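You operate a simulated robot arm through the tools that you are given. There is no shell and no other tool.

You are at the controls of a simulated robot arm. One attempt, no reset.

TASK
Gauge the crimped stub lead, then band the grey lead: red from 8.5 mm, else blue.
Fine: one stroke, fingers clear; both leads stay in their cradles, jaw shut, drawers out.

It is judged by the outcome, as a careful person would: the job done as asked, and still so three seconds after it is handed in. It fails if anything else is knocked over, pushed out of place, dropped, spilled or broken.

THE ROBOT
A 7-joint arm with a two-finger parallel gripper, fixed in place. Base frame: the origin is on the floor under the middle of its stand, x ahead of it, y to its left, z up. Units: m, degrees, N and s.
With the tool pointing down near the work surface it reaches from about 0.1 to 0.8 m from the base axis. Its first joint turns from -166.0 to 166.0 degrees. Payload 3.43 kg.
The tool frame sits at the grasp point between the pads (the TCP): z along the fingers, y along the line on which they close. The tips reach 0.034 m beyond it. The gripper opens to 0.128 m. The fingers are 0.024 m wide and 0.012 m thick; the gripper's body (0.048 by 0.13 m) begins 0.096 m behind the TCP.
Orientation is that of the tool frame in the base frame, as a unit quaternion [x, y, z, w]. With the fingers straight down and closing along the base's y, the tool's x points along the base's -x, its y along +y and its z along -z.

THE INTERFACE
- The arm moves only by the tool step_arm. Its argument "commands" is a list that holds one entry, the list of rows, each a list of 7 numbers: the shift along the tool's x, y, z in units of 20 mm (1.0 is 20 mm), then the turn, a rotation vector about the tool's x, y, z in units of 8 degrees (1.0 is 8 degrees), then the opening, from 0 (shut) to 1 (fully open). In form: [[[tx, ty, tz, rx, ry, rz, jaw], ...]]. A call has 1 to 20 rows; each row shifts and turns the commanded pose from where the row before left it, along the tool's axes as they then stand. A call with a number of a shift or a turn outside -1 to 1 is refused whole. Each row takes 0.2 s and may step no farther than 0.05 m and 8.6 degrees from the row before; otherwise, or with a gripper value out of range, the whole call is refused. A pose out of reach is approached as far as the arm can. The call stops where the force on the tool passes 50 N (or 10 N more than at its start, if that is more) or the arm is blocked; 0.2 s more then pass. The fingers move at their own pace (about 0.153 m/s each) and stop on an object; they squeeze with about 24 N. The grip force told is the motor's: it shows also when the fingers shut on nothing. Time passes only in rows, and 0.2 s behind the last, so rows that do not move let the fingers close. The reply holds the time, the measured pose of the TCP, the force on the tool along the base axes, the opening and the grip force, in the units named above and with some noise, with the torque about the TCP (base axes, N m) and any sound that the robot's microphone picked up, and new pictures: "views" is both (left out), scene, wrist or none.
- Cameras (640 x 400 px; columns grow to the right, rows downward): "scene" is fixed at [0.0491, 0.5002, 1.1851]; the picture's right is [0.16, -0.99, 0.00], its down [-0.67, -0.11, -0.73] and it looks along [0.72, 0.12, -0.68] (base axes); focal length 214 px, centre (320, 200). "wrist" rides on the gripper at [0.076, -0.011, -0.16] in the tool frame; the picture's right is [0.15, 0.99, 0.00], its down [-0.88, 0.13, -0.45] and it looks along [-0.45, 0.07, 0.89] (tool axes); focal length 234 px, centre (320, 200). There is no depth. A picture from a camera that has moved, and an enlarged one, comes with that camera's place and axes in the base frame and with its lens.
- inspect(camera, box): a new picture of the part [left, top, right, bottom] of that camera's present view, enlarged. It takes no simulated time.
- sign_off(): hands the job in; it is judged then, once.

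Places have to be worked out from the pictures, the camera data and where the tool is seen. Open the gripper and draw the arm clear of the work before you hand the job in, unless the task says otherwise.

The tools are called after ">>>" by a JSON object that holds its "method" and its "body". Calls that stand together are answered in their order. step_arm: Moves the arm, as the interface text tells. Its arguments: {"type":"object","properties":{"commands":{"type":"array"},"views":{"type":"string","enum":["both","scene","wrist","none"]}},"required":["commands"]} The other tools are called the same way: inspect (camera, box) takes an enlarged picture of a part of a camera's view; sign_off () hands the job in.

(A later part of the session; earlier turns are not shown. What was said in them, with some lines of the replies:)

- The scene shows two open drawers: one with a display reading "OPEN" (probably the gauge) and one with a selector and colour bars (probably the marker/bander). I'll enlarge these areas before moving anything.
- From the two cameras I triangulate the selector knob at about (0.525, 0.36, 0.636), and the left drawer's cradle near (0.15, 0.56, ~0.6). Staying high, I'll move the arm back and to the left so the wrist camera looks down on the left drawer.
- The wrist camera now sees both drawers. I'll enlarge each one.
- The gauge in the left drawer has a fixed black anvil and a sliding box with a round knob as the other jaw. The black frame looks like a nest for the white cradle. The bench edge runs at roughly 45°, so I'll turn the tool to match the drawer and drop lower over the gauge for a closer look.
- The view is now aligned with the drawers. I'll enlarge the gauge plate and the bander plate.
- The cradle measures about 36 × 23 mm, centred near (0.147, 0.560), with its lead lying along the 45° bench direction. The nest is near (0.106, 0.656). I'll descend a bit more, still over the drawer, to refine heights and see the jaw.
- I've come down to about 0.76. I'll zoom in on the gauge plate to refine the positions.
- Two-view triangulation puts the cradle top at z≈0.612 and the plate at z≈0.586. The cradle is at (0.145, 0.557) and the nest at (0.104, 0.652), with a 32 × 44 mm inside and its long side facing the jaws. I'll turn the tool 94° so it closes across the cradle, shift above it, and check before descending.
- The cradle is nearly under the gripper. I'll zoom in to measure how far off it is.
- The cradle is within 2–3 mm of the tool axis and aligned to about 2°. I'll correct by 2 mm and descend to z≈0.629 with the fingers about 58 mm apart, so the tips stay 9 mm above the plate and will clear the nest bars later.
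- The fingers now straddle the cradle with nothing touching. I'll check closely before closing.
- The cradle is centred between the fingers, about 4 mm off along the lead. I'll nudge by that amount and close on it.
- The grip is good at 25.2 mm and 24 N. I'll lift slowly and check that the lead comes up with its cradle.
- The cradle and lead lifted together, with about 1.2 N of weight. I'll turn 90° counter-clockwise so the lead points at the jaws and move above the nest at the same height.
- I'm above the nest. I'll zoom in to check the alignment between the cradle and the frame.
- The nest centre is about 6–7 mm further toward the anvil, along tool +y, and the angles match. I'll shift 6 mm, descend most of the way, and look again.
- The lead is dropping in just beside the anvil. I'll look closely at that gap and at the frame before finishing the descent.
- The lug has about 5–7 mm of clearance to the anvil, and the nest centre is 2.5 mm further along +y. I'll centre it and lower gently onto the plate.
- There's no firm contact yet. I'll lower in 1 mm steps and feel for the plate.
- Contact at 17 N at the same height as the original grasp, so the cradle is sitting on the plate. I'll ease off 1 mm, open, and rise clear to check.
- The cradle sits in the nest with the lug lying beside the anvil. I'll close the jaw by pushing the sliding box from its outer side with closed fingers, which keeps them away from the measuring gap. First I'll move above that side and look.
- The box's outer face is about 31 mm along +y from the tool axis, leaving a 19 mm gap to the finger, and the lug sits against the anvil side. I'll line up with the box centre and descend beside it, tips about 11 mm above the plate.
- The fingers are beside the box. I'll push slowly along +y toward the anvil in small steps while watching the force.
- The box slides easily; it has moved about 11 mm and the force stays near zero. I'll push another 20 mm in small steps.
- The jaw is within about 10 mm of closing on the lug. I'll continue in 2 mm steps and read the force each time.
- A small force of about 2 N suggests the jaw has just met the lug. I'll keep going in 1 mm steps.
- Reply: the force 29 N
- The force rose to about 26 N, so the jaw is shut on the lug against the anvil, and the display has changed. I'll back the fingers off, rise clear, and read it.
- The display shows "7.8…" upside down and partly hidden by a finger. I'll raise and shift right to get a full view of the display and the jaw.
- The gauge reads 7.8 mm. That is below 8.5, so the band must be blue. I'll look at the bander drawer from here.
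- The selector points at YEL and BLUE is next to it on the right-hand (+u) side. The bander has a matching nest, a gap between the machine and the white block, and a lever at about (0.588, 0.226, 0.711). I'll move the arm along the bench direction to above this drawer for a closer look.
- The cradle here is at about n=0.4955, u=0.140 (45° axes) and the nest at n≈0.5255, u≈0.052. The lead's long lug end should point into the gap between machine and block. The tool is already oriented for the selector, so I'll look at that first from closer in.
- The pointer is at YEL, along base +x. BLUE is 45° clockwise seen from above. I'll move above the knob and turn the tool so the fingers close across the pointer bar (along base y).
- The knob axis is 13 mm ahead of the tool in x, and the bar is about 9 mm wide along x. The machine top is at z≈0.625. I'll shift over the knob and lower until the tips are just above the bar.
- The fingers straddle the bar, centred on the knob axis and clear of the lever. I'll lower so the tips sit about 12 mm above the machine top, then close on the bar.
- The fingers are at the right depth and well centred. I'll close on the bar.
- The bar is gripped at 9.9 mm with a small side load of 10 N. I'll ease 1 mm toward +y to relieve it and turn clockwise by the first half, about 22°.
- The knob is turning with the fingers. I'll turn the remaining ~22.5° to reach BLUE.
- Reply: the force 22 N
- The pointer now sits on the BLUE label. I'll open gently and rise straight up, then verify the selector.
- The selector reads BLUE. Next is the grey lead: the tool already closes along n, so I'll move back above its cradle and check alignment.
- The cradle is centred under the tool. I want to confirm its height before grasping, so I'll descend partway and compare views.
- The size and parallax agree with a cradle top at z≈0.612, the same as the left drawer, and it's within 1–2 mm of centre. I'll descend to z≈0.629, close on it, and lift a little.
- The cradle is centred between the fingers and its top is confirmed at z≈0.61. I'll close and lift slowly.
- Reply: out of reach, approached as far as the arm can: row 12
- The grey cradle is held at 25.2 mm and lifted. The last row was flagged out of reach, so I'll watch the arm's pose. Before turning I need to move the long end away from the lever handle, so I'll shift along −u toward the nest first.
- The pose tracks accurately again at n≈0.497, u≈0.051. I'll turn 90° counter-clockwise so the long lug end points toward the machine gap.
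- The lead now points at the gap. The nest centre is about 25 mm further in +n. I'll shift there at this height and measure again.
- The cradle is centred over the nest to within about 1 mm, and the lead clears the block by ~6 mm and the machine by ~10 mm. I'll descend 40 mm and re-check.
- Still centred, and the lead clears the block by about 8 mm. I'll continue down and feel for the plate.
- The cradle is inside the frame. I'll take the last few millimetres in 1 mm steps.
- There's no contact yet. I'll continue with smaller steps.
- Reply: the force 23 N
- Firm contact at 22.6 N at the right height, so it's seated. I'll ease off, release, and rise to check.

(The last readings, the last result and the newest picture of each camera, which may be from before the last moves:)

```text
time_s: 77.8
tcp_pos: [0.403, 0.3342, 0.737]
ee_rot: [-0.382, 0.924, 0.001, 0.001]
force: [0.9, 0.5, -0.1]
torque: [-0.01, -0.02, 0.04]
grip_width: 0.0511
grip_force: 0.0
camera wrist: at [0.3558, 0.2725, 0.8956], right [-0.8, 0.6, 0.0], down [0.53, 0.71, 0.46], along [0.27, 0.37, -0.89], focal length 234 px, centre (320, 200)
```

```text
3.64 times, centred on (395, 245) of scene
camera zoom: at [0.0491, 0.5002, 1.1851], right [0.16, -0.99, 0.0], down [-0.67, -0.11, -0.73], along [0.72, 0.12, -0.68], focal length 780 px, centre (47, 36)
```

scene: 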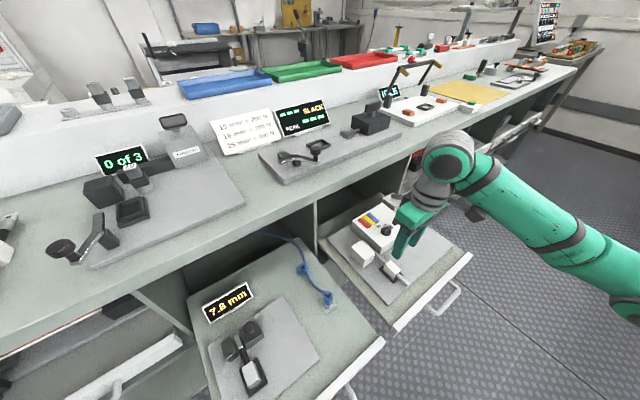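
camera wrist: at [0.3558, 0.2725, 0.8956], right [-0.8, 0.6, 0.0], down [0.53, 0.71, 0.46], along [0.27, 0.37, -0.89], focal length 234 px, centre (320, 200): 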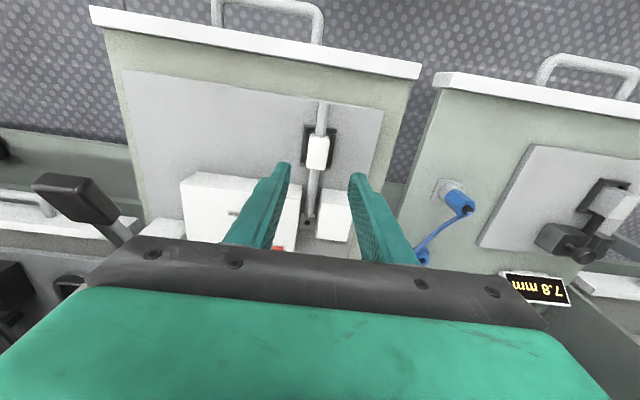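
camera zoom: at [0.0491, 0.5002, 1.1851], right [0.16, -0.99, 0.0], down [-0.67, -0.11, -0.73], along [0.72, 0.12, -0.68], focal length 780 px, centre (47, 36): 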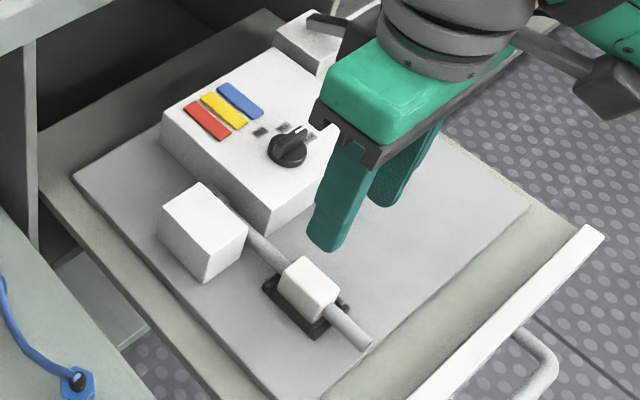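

The grey lead is seated in its nest with the lug end in the gap, and the selector is on BLUE. I need a good look at the lever before the single stroke, so I'll close the fingers, rise, and move over to view it from above.

>>> {"method": "step_arm", "body": {"commands": [[[0, -0.3, -1, 0, 0, 0, 0.0], [0, -0.5, -1, 0, 0, 0, 0.0], [0, -0.8, -1, 0, 0, 0, 0.0], [0, -0.8, -1, 0, 0, 0, 0.0], [0, -0.8, -1, 0, 0, 0, 0.0], [0, -0.8, -1, 0, 0, 0, 0.0], [-0.5, -0.8, -1, 0, 0, 0, 0.0], [-0.8, -0.8, -1, 0, 0, 0, 0.0], [-0.8, -0.8, -1, 0, 0, 0, 0.0], [-0.8, 0, -1, 0, 0, 0, 0.0], [-0.8, 0, 0, 0, 0, 0, 0.0], [0, 0, 0, 0, 0, 0, 0.0]]], "views": "both"}}

>>> {"method": "inspect", "body": {"camera": "wrist", "box": [180, 40, 420, 240]}}

>>> {"method": "inspect", "body": {"camera": "scene", "box": [360, 160, 480, 260]}}

```text
time_s: 80.4
tcp_pos: [0.5474, 0.2973, 0.935]
ee_rot: [-0.384, 0.923, 0.0, 0.001]
force: [0.6, 0.7, 1.0]
torque: [-0.01, 0.02, 0.0]
grip_width: 0.0
grip_force: 24.1
camera wrist: at [0.5014, 0.2351, 1.0957], right [-0.8, 0.6, 0.0], down [0.53, 0.71, 0.46], along [0.27, 0.37, -0.89], focal length 234 px, centre (320, 200)
```

scene: 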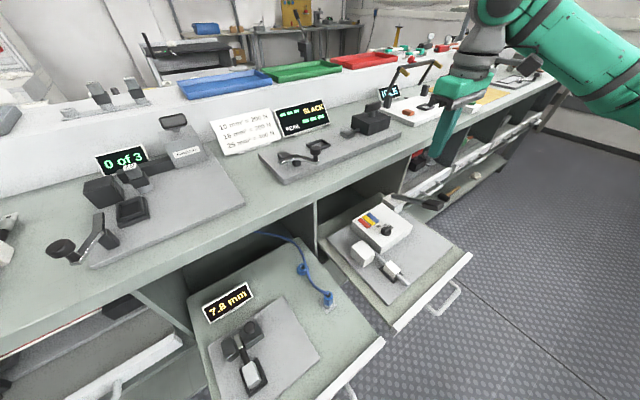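
wrist: 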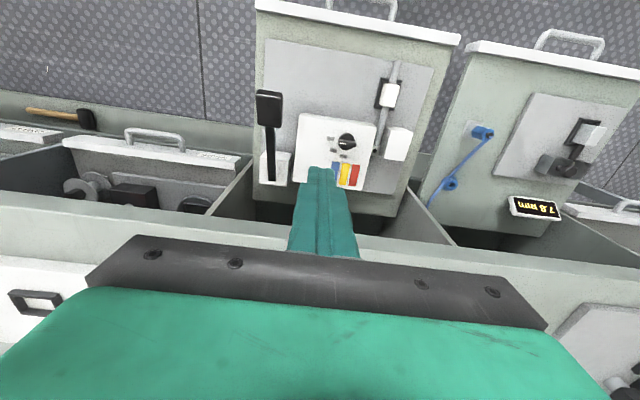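

```text
2.00 times, centred on (300, 140) of wrist
camera zoom: at [0.5014, 0.2351, 1.0957], right [-0.8, 0.6, 0.0], down [0.53, 0.71, 0.46], along [0.27, 0.37, -0.89], focal length 468 px, centre (360, 320)
```

zoom: 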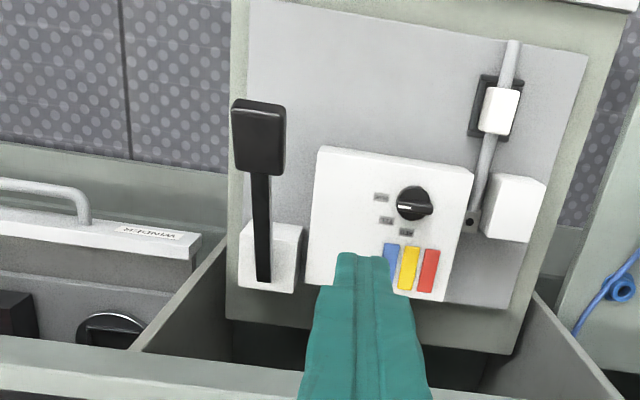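

```text
4.00 times, centred on (420, 210) of scene
camera zoom: at [0.0491, 0.5002, 1.1851], right [0.16, -0.99, 0.0], down [-0.67, -0.11, -0.73], along [0.72, 0.12, -0.68], focal length 858 px, centre (-80, 160)
```

zoom: 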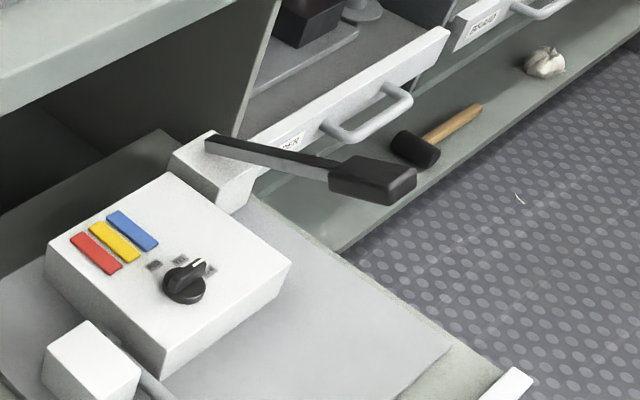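

The lever runs from a pivot box near n≈0.70, z≈0.645 up to a black handle with its top at about n=0.566, u=0.255, z≈0.722. The natural stroke is to press it down. I'll position the closed fingertips above the handle, well away from the gap, and check.

>>> {"method": "step_arm", "body": {"commands": [[[0.3, -0.6, 0, 0, 0, 0, 0], [0.4, -0.8, 0, 0, 0, 0, 0], [0.4, -0.8, 0, 0, 0, 0, 0], [0.4, -0.8, 0, 0, 0, 0, 0], [0.26, -0.86, 0, 0, 0, 0, 0], [0, 0, 1, 0, 0, 0, 0], [0, 0, 1, 0, 0, 0, 0], [0, 0, 1, 0, 0, 0, 0], [0, 0, 1, 0, 0, 0, 0], [0, 0, 1, 0, 0, 0, 0], [0, 0, 1, 0, 0, 0, 0], [0, 0, 0, 0, 0, 0, 0]]], "views": "both"}}

>>> {"method": "inspect", "body": {"camera": "wrist", "box": [230, 90, 410, 250]}}

>>> {"method": "inspect", "body": {"camera": "scene", "box": [360, 140, 480, 240]}}

```text
time_s: 83.0
tcp_pos: [0.5768, 0.2167, 0.8166]
ee_rot: [-0.383, 0.924, 0.0, 0.001]
force: [-1.1, 0.1, 0.1]
torque: [-0.02, -0.01, -0.01]
grip_width: 0.0
grip_force: 23.8
camera wrist: at [0.5294, 0.1548, 0.9773], right [-0.8, 0.6, 0.0], down [0.53, 0.71, 0.46], along [0.27, 0.37, -0.89], focal length 234 px, centre (320, 200)
```

scene: 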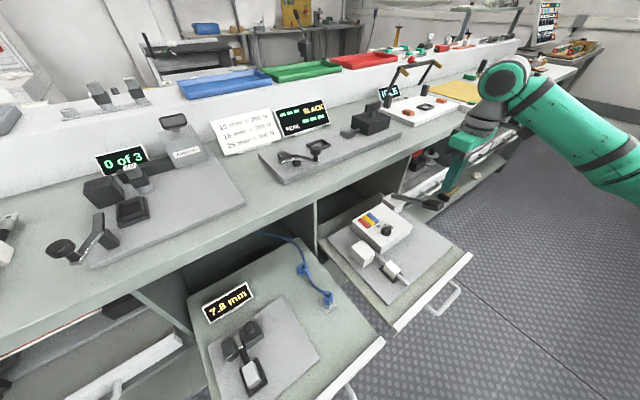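
wrist: 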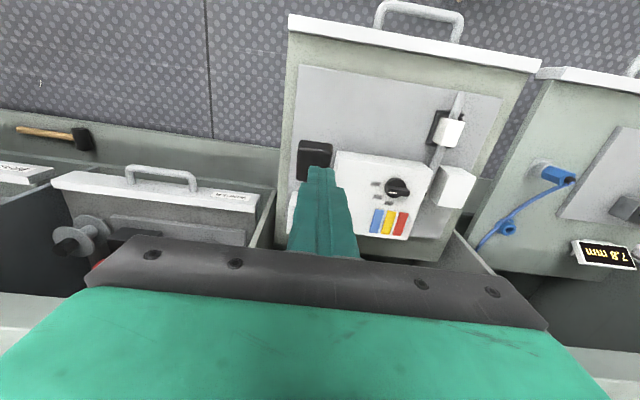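

```text
2.50 times, centred on (320, 170) of wrist
camera zoom: at [0.5294, 0.1548, 0.9773], right [-0.8, 0.6, 0.0], down [0.53, 0.71, 0.46], along [0.27, 0.37, -0.89], focal length 585 px, centre (320, 275)
```

zoom: 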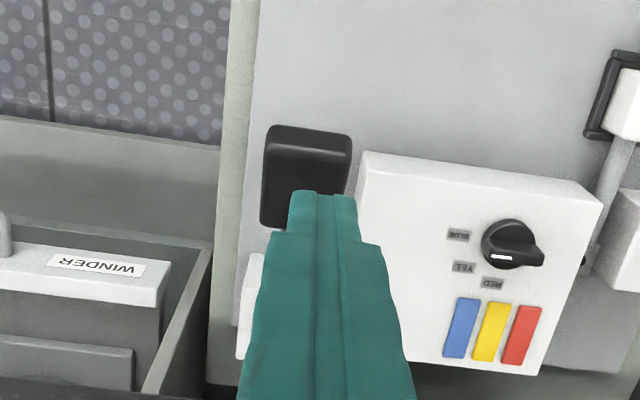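

```text
4.00 times, centred on (420, 190) of scene
camera zoom: at [0.0491, 0.5002, 1.1851], right [0.16, -0.99, 0.0], down [-0.67, -0.11, -0.73], along [0.72, 0.12, -0.68], focal length 858 px, centre (-80, 240)
```

zoom: 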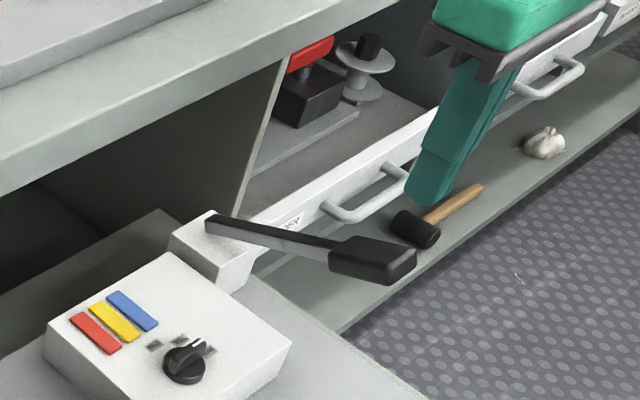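

The fingertips are above the handle and slightly toward its free end. I'll shift 5 mm to centre on it and descend to just above contact.

>>> {"method": "step_arm", "body": {"commands": [[[0, -0.24, 0.5, 0, 0, 0, 0], [0, 0, 0.6, 0, 0, 0, 0], [0, 0, 0.6, 0, 0, 0, 0], [0, 0, 0.5, 0, 0, 0, 0], [0, 0, 0.3, 0, 0, 0, 0], [0, 0, 0, 0, 0, 0, 0]]], "views": "both"}}

>>> {"method": "inspect", "body": {"camera": "scene", "box": [360, 140, 480, 240]}}

>>> {"method": "inspect", "body": {"camera": "wrist", "box": [230, 90, 410, 250]}}

```text
time_s: 84.4
tcp_pos: [0.5805, 0.2146, 0.7671]
ee_rot: [-0.384, 0.923, 0.0, 0.0]
force: [0.3, 0.0, -0.6]
torque: [-0.01, 0.0, -0.01]
grip_width: 0.0001
grip_force: 23.6
camera wrist: at [0.5338, 0.1528, 0.9264], right [-0.8, 0.59, 0.0], down [0.53, 0.71, 0.46], along [0.27, 0.37, -0.89], focal length 234 px, centre (320, 200)
```

scene: 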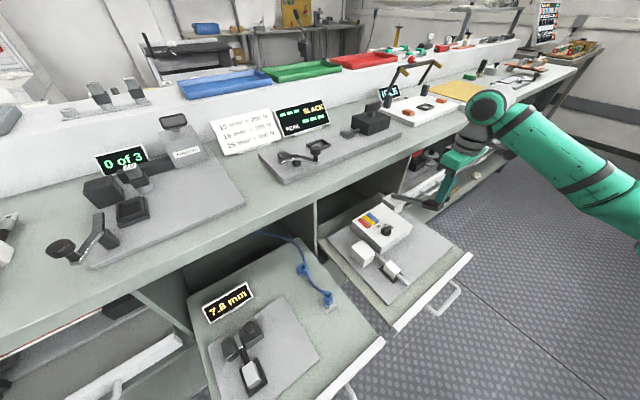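
wrist: 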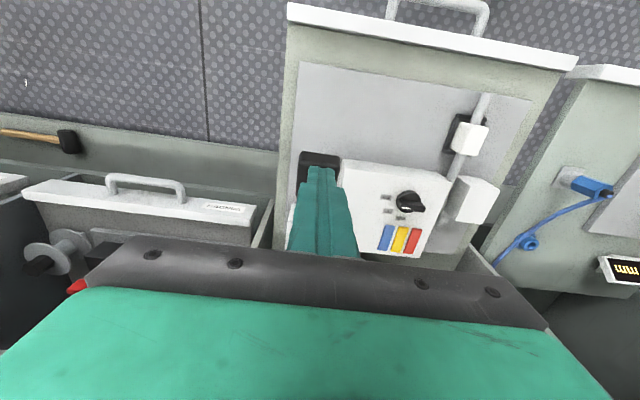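

```text
4.00 times, centred on (420, 190) of scene
camera zoom: at [0.0491, 0.5002, 1.1851], right [0.16, -0.99, 0.0], down [-0.67, -0.11, -0.73], along [0.72, 0.12, -0.68], focal length 858 px, centre (-80, 240)
```

zoom: 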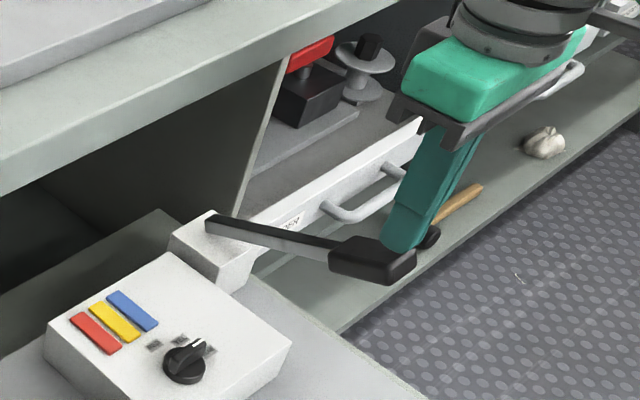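

```text
2.50 times, centred on (320, 170) of wrist
camera zoom: at [0.5338, 0.1528, 0.9264], right [-0.8, 0.59, 0.0], down [0.53, 0.71, 0.46], along [0.27, 0.37, -0.89], focal length 585 px, centre (320, 275)
```

zoom: 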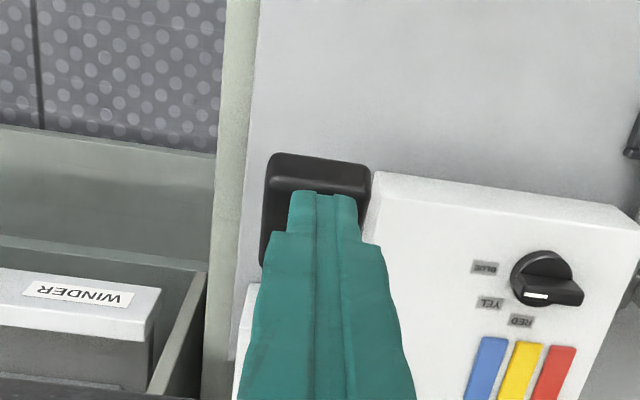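

The tips are over the handle with about 1 cm to go. I'll press down slowly, watching the force and handle motion. This is the single stroke, so I'll keep going in one continuous downward motion once it engages.

>>> {"method": "step_arm", "body": {"commands": [[[0, 0, 0.3, 0, 0, 0, 0], [0, 0, 0.3, 0, 0, 0, 0], [0, 0, 0.3, 0, 0, 0, 0], [0, 0, 0.3, 0, 0, 0, 0]]], "views": "both"}}

>>> {"method": "inspect", "body": {"camera": "scene", "box": [360, 140, 480, 240]}}

```text
time_s: 85.4
tcp_pos: [0.5791, 0.2149, 0.7409]
ee_rot: [-0.383, 0.924, 0.0, 0.001]
force: [-0.7, -0.3, 2.3]
torque: [-0.02, 0.02, 0.01]
grip_width: 0.0003
grip_force: 24.6
camera wrist: at [0.5328, 0.1531, 0.9007], right [-0.8, 0.59, 0.0], down [0.53, 0.71, 0.46], along [0.27, 0.37, -0.89], focal length 234 px, centre (320, 200)
```

scene: 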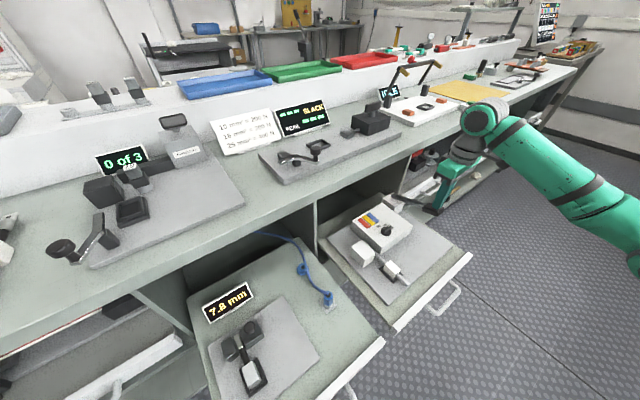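
wrist: 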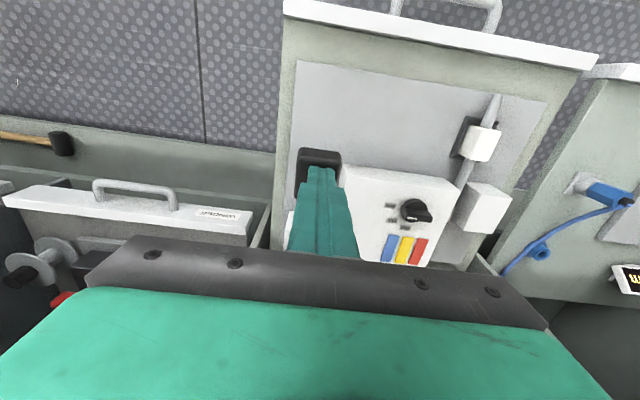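

```text
4.00 times, centred on (420, 190) of scene
camera zoom: at [0.0491, 0.5002, 1.1851], right [0.16, -0.99, 0.0], down [-0.67, -0.11, -0.73], along [0.72, 0.12, -0.68], focal length 858 px, centre (-80, 240)
```

zoom: 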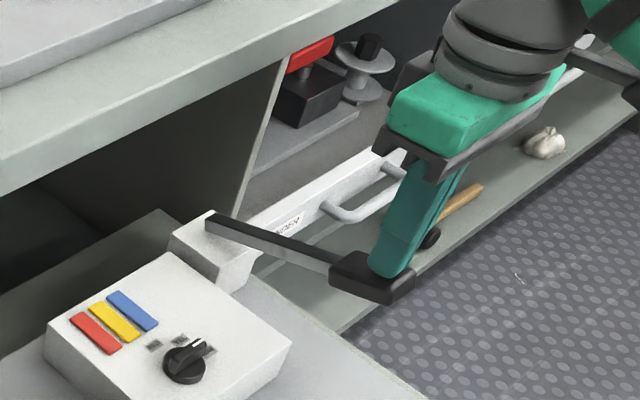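

The lever is going down with only about 2 N of resistance. I'll keep pressing in a smooth motion, following its arc slightly toward me.

>>> {"method": "step_arm", "body": {"commands": [[[0.06, 0, 0.35, 0, 0, 0, 0], [0.06, 0, 0.35, 0, 0, 0, 0], [0.05, 0, 0.35, 0, 0, 0, 0], [0.04, 0, 0.35, 0, 0, 0, 0], [0.03, 0, 0.35, 0, 0, 0, 0], [0.02, 0, 0.35, 0, 0, 0, 0], [0, 0, 0.3, 0, 0, 0, 0]]], "views": "both"}}

>>> {"method": "inspect", "body": {"camera": "scene", "box": [340, 170, 480, 280]}}

>>> {"method": "inspect", "body": {"camera": "wrist", "box": [260, 80, 540, 260]}}

```text
time_s: 87.0
tcp_pos: [0.577, 0.2115, 0.6938]
ee_rot: [-0.384, 0.923, 0.0, 0.0]
force: [-1.8, -1.0, 3.5]
torque: [-0.06, 0.06, 0.0]
grip_width: 0.0
grip_force: 23.5
camera wrist: at [0.5308, 0.1482, 0.8532], right [-0.8, 0.59, 0.0], down [0.53, 0.71, 0.46], along [0.27, 0.37, -0.89], focal length 234 px, centre (320, 200)
```

scene: 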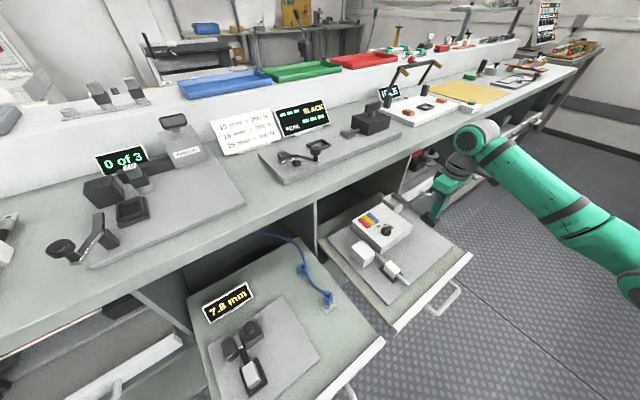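
wrist: 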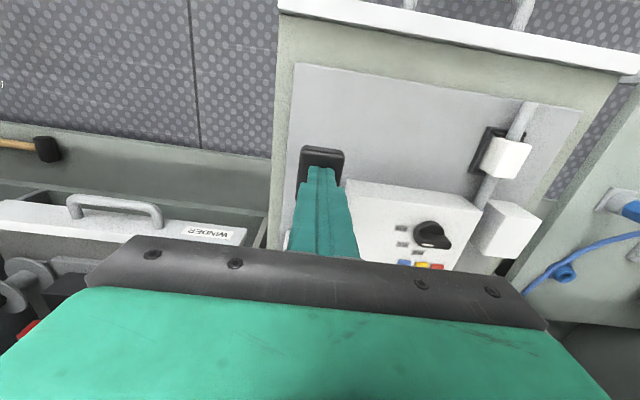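

```text
3.64 times, centred on (410, 225) of scene
camera zoom: at [0.0491, 0.5002, 1.1851], right [0.16, -0.99, 0.0], down [-0.67, -0.11, -0.73], along [0.72, 0.12, -0.68], focal length 780 px, centre (-7, 109)
```

zoom: 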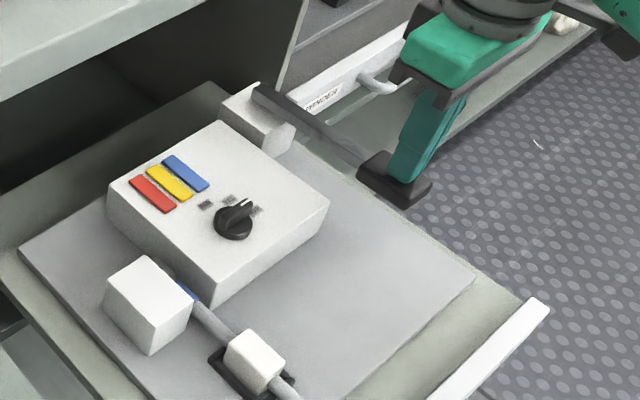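

```text
2.22 times, centred on (400, 170) of wrist
camera zoom: at [0.5308, 0.1482, 0.8532], right [-0.8, 0.59, 0.0], down [0.53, 0.71, 0.46], along [0.27, 0.37, -0.89], focal length 520 px, centre (142, 267)
```

zoom: 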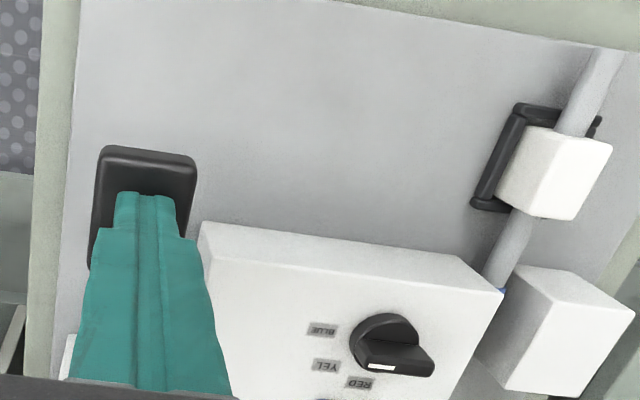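

A blue band has appeared on the grey lead at the gap. I'll look closely before releasing the lever.

>>> {"method": "inspect", "body": {"camera": "scene", "box": [360, 230, 410, 280]}}

>>> {"method": "inspect", "body": {"camera": "wrist", "box": [450, 170, 550, 260]}}

```text
8.00 times, centred on (385, 255) of scene
camera zoom: at [0.0491, 0.5002, 1.1851], right [0.16, -0.99, 0.0], down [-0.67, -0.11, -0.73], along [0.72, 0.12, -0.68], focal length 1716 px, centre (-200, -240)
```

zoom: 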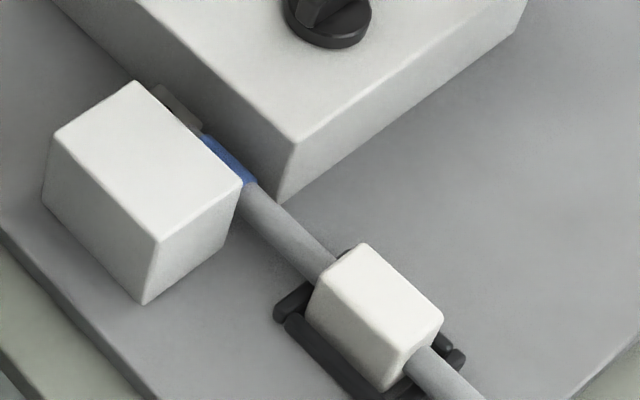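

```text
4.44 times, centred on (500, 215) of wrist
camera zoom: at [0.5308, 0.1482, 0.8532], right [-0.8, 0.59, 0.0], down [0.53, 0.71, 0.46], along [0.27, 0.37, -0.89], focal length 1041 px, centre (-480, 133)
```

zoom: 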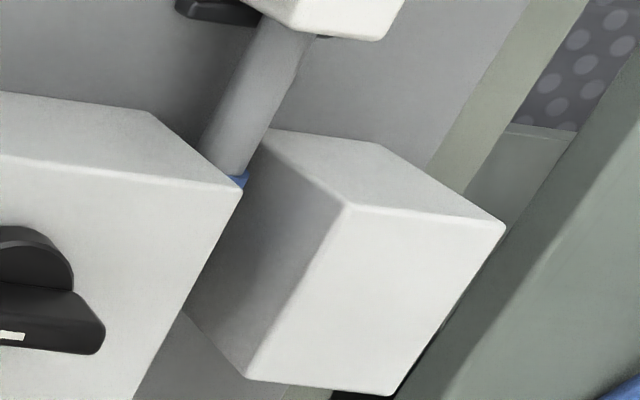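

The blue band is on the grey lead, so the stroke is done. I'll raise the fingers slowly so the lever can return without snapping, then watch where it settles.

>>> {"method": "step_arm", "body": {"commands": [[[0, 0, -0.3, 0, 0, 0, 0], [0, 0, -0.35, 0, 0, 0, 0], [0, 0, -0.35, 0, 0, 0, 0], [0, 0, -0.35, 0, 0, 0, 0], [0, 0, -0.35, 0, 0, 0, 0], [0, 0, -0.35, 0, 0, 0, 0], [0, 0, -0.35, 0, 0, 0, 0], [0, 0, -0.5, 0, 0, 0, 0], [0, 0, -0.8, 0, 0, 0, 0], [0, 0, -1, 0, 0, 0, 0], [0, 0, -1, 0, 0, 0, 0], [0, 0, -1, 0, 0, 0, 0], [0, 0, 0, 0, 0, 0, 0]]], "views": "both"}}

>>> {"method": "inspect", "body": {"camera": "scene", "box": [340, 170, 480, 280]}}

>>> {"method": "inspect", "body": {"camera": "wrist", "box": [260, 80, 540, 260]}}

```text
time_s: 89.8
tcp_pos: [0.5755, 0.2131, 0.8297]
ee_rot: [-0.383, 0.924, 0.0, 0.001]
force: [-0.6, 0.2, 0.3]
torque: [0.01, -0.03, 0.02]
grip_width: 0.0
grip_force: 23.9
camera wrist: at [0.5297, 0.1497, 0.9898], right [-0.8, 0.59, 0.0], down [0.53, 0.71, 0.46], along [0.27, 0.37, -0.89], focal length 234 px, centre (320, 200)
```

scene: 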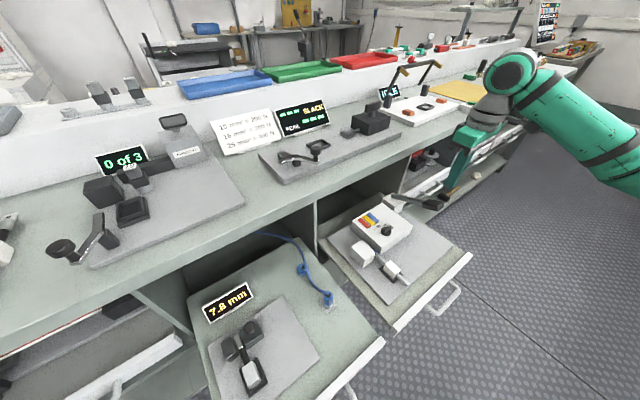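
wrist: 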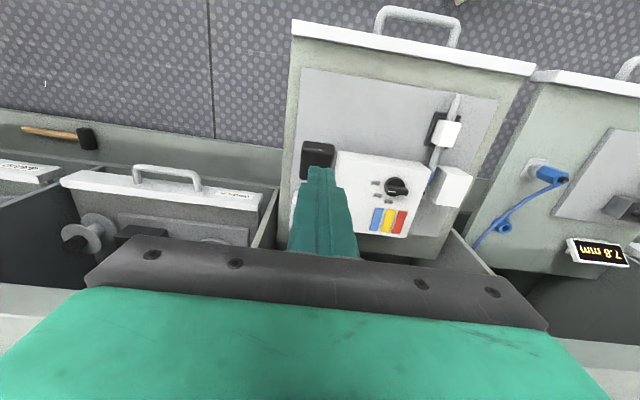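

```text
3.64 times, centred on (410, 225) of scene
camera zoom: at [0.0491, 0.5002, 1.1851], right [0.16, -0.99, 0.0], down [-0.67, -0.11, -0.73], along [0.72, 0.12, -0.68], focal length 780 px, centre (-7, 109)
```

zoom: 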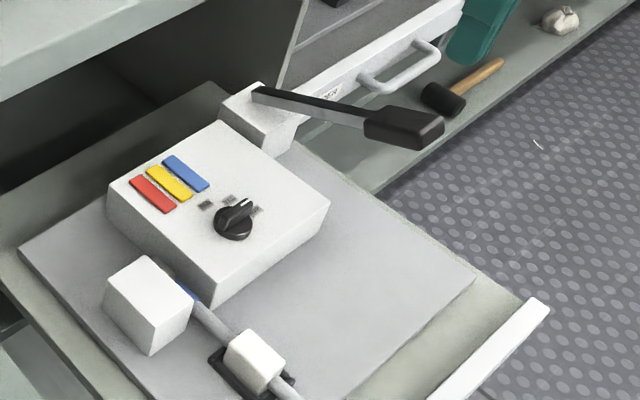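

```text
2.22 times, centred on (400, 170) of wrist
camera zoom: at [0.5297, 0.1497, 0.9898], right [-0.8, 0.59, 0.0], down [0.53, 0.71, 0.46], along [0.27, 0.37, -0.89], focal length 520 px, centre (142, 267)
```

zoom: 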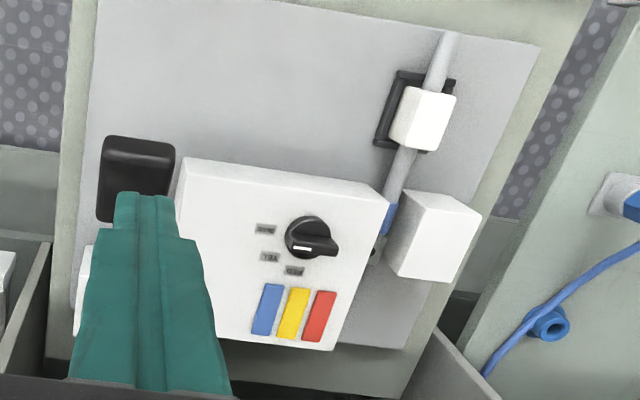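

The lever sprang back to its rest, the blue band is on the lead, the gauge still shows 7.8 mm with its jaw shut, and both drawers are out. I'll rise, back away from the work, and open the gripper.

>>> {"method": "step_arm", "body": {"commands": [[[0.3, 0, -1, 0, 0, 0, 0], [0.5, 0, -1, 0, 0, 0, 0], [0.7, 0, -1, 0, 0, 0, 0.3], [0.8, 0, -1, 0, 0, 0, 0.6], [0.8, 0, -1, 0, 0, 0, 1], [0.8, 0, -1, 0, 0, 0, 1], [0.8, 0, -1, 0, 0, 0, 1], [0.5, 0, -0.5, 0, 0, 0, 1], [0, 0, 0, 0, 0, 0, 1], [0, 0, 0, 0, 0, 0, 1]]], "views": "both"}}

>>> {"method": "inspect", "body": {"camera": "scene", "box": [180, 200, 480, 400]}}

>>> {"method": "inspect", "body": {"camera": "scene", "box": [200, 280, 300, 400]}}

```text
time_s: 92.0
tcp_pos: [0.5021, 0.136, 0.9752]
ee_rot: [-0.383, 0.924, 0.0, 0.001]
force: [0.4, -0.2, 0.0]
torque: [-0.01, -0.02, 0.02]
grip_width: 0.1279
grip_force: 0.0
camera wrist: at [0.4565, 0.0746, 1.1353], right [-0.8, 0.6, 0.0], down [0.53, 0.71, 0.46], along [0.27, 0.37, -0.89], focal length 234 px, centre (320, 200)
```

scene: 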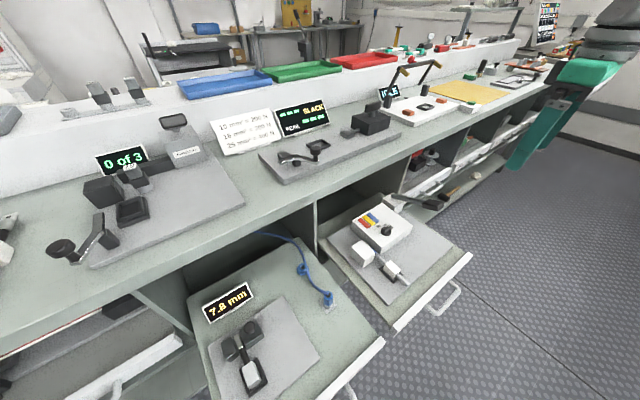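
wrist: 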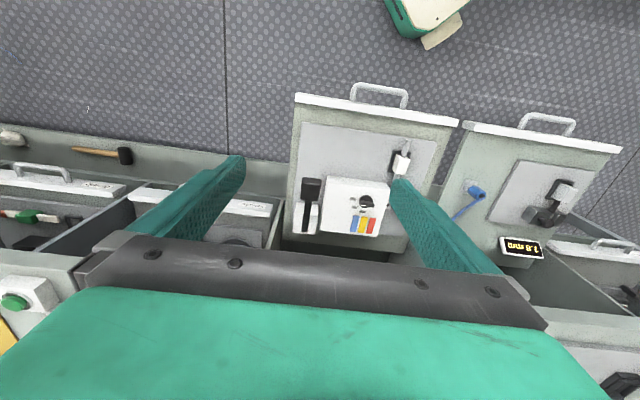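

```text
2.00 times, centred on (330, 300) of scene
camera zoom: at [0.0491, 0.5002, 1.1851], right [0.16, -0.99, 0.0], down [-0.67, -0.11, -0.73], along [0.72, 0.12, -0.68], focal length 429 px, centre (300, 0)
```

zoom: 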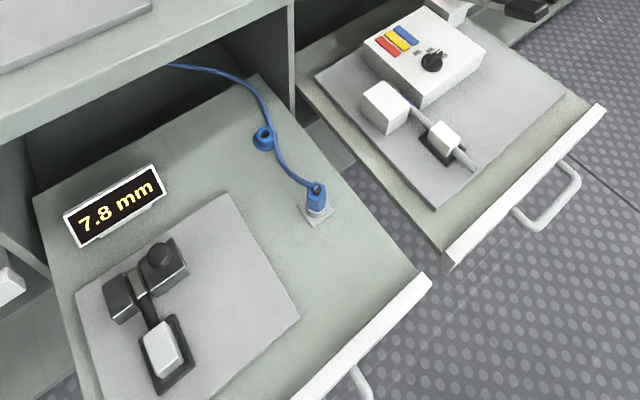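

```text
3.33 times, centred on (250, 340) of scene
camera zoom: at [0.0491, 0.5002, 1.1851], right [0.16, -0.99, 0.0], down [-0.67, -0.11, -0.73], along [0.72, 0.12, -0.68], focal length 715 px, centre (553, -267)
```

zoom: 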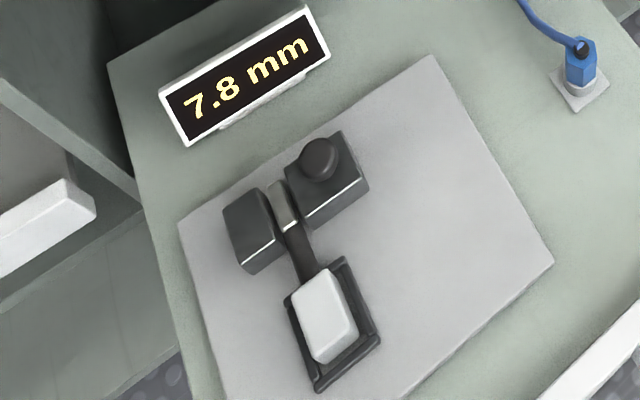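

Final check:
- **Gauge:** it reads 7.8 mm, with the jaw shut on the crimp.
- **Band:** the grey lead has one blue band, since 7.8 mm is below 8.5.
- **Leads and drawers:** both leads are in their cradles and both drawers are out.
- **Lever and arm:** the lever is back at rest, the gripper is open and the arm is clear.

I'm handing the job in.

>>> {"method": "sign_off", "body": {}}

```text
The job is handed in.
```

The crimped stub lead gauged at 7.8 mm. That is below 8.5 mm, so I banded the grey lead blue with one stroke of the lever.

- **Gauge:** the stub lead's cradle is in the gauge nest. The jaw is shut on the crimp and the display still reads 7.8 mm.
- **Band:** I turned the selector from yellow to blue and set the grey lead's cradle in the bander nest. I pressed the lever down once, with the fingers well away from the banding gap. The blue band is visible on the lead and the lever sprang back to its rest position.
- **As left:** both leads are still in their cradles, but both cradles are now in the nests because I did not move them back to their starting spots. Both drawers are out; the right-hand one may have shifted by about 1 mm while I turned the selector. The gripper is open and the arm is clear.
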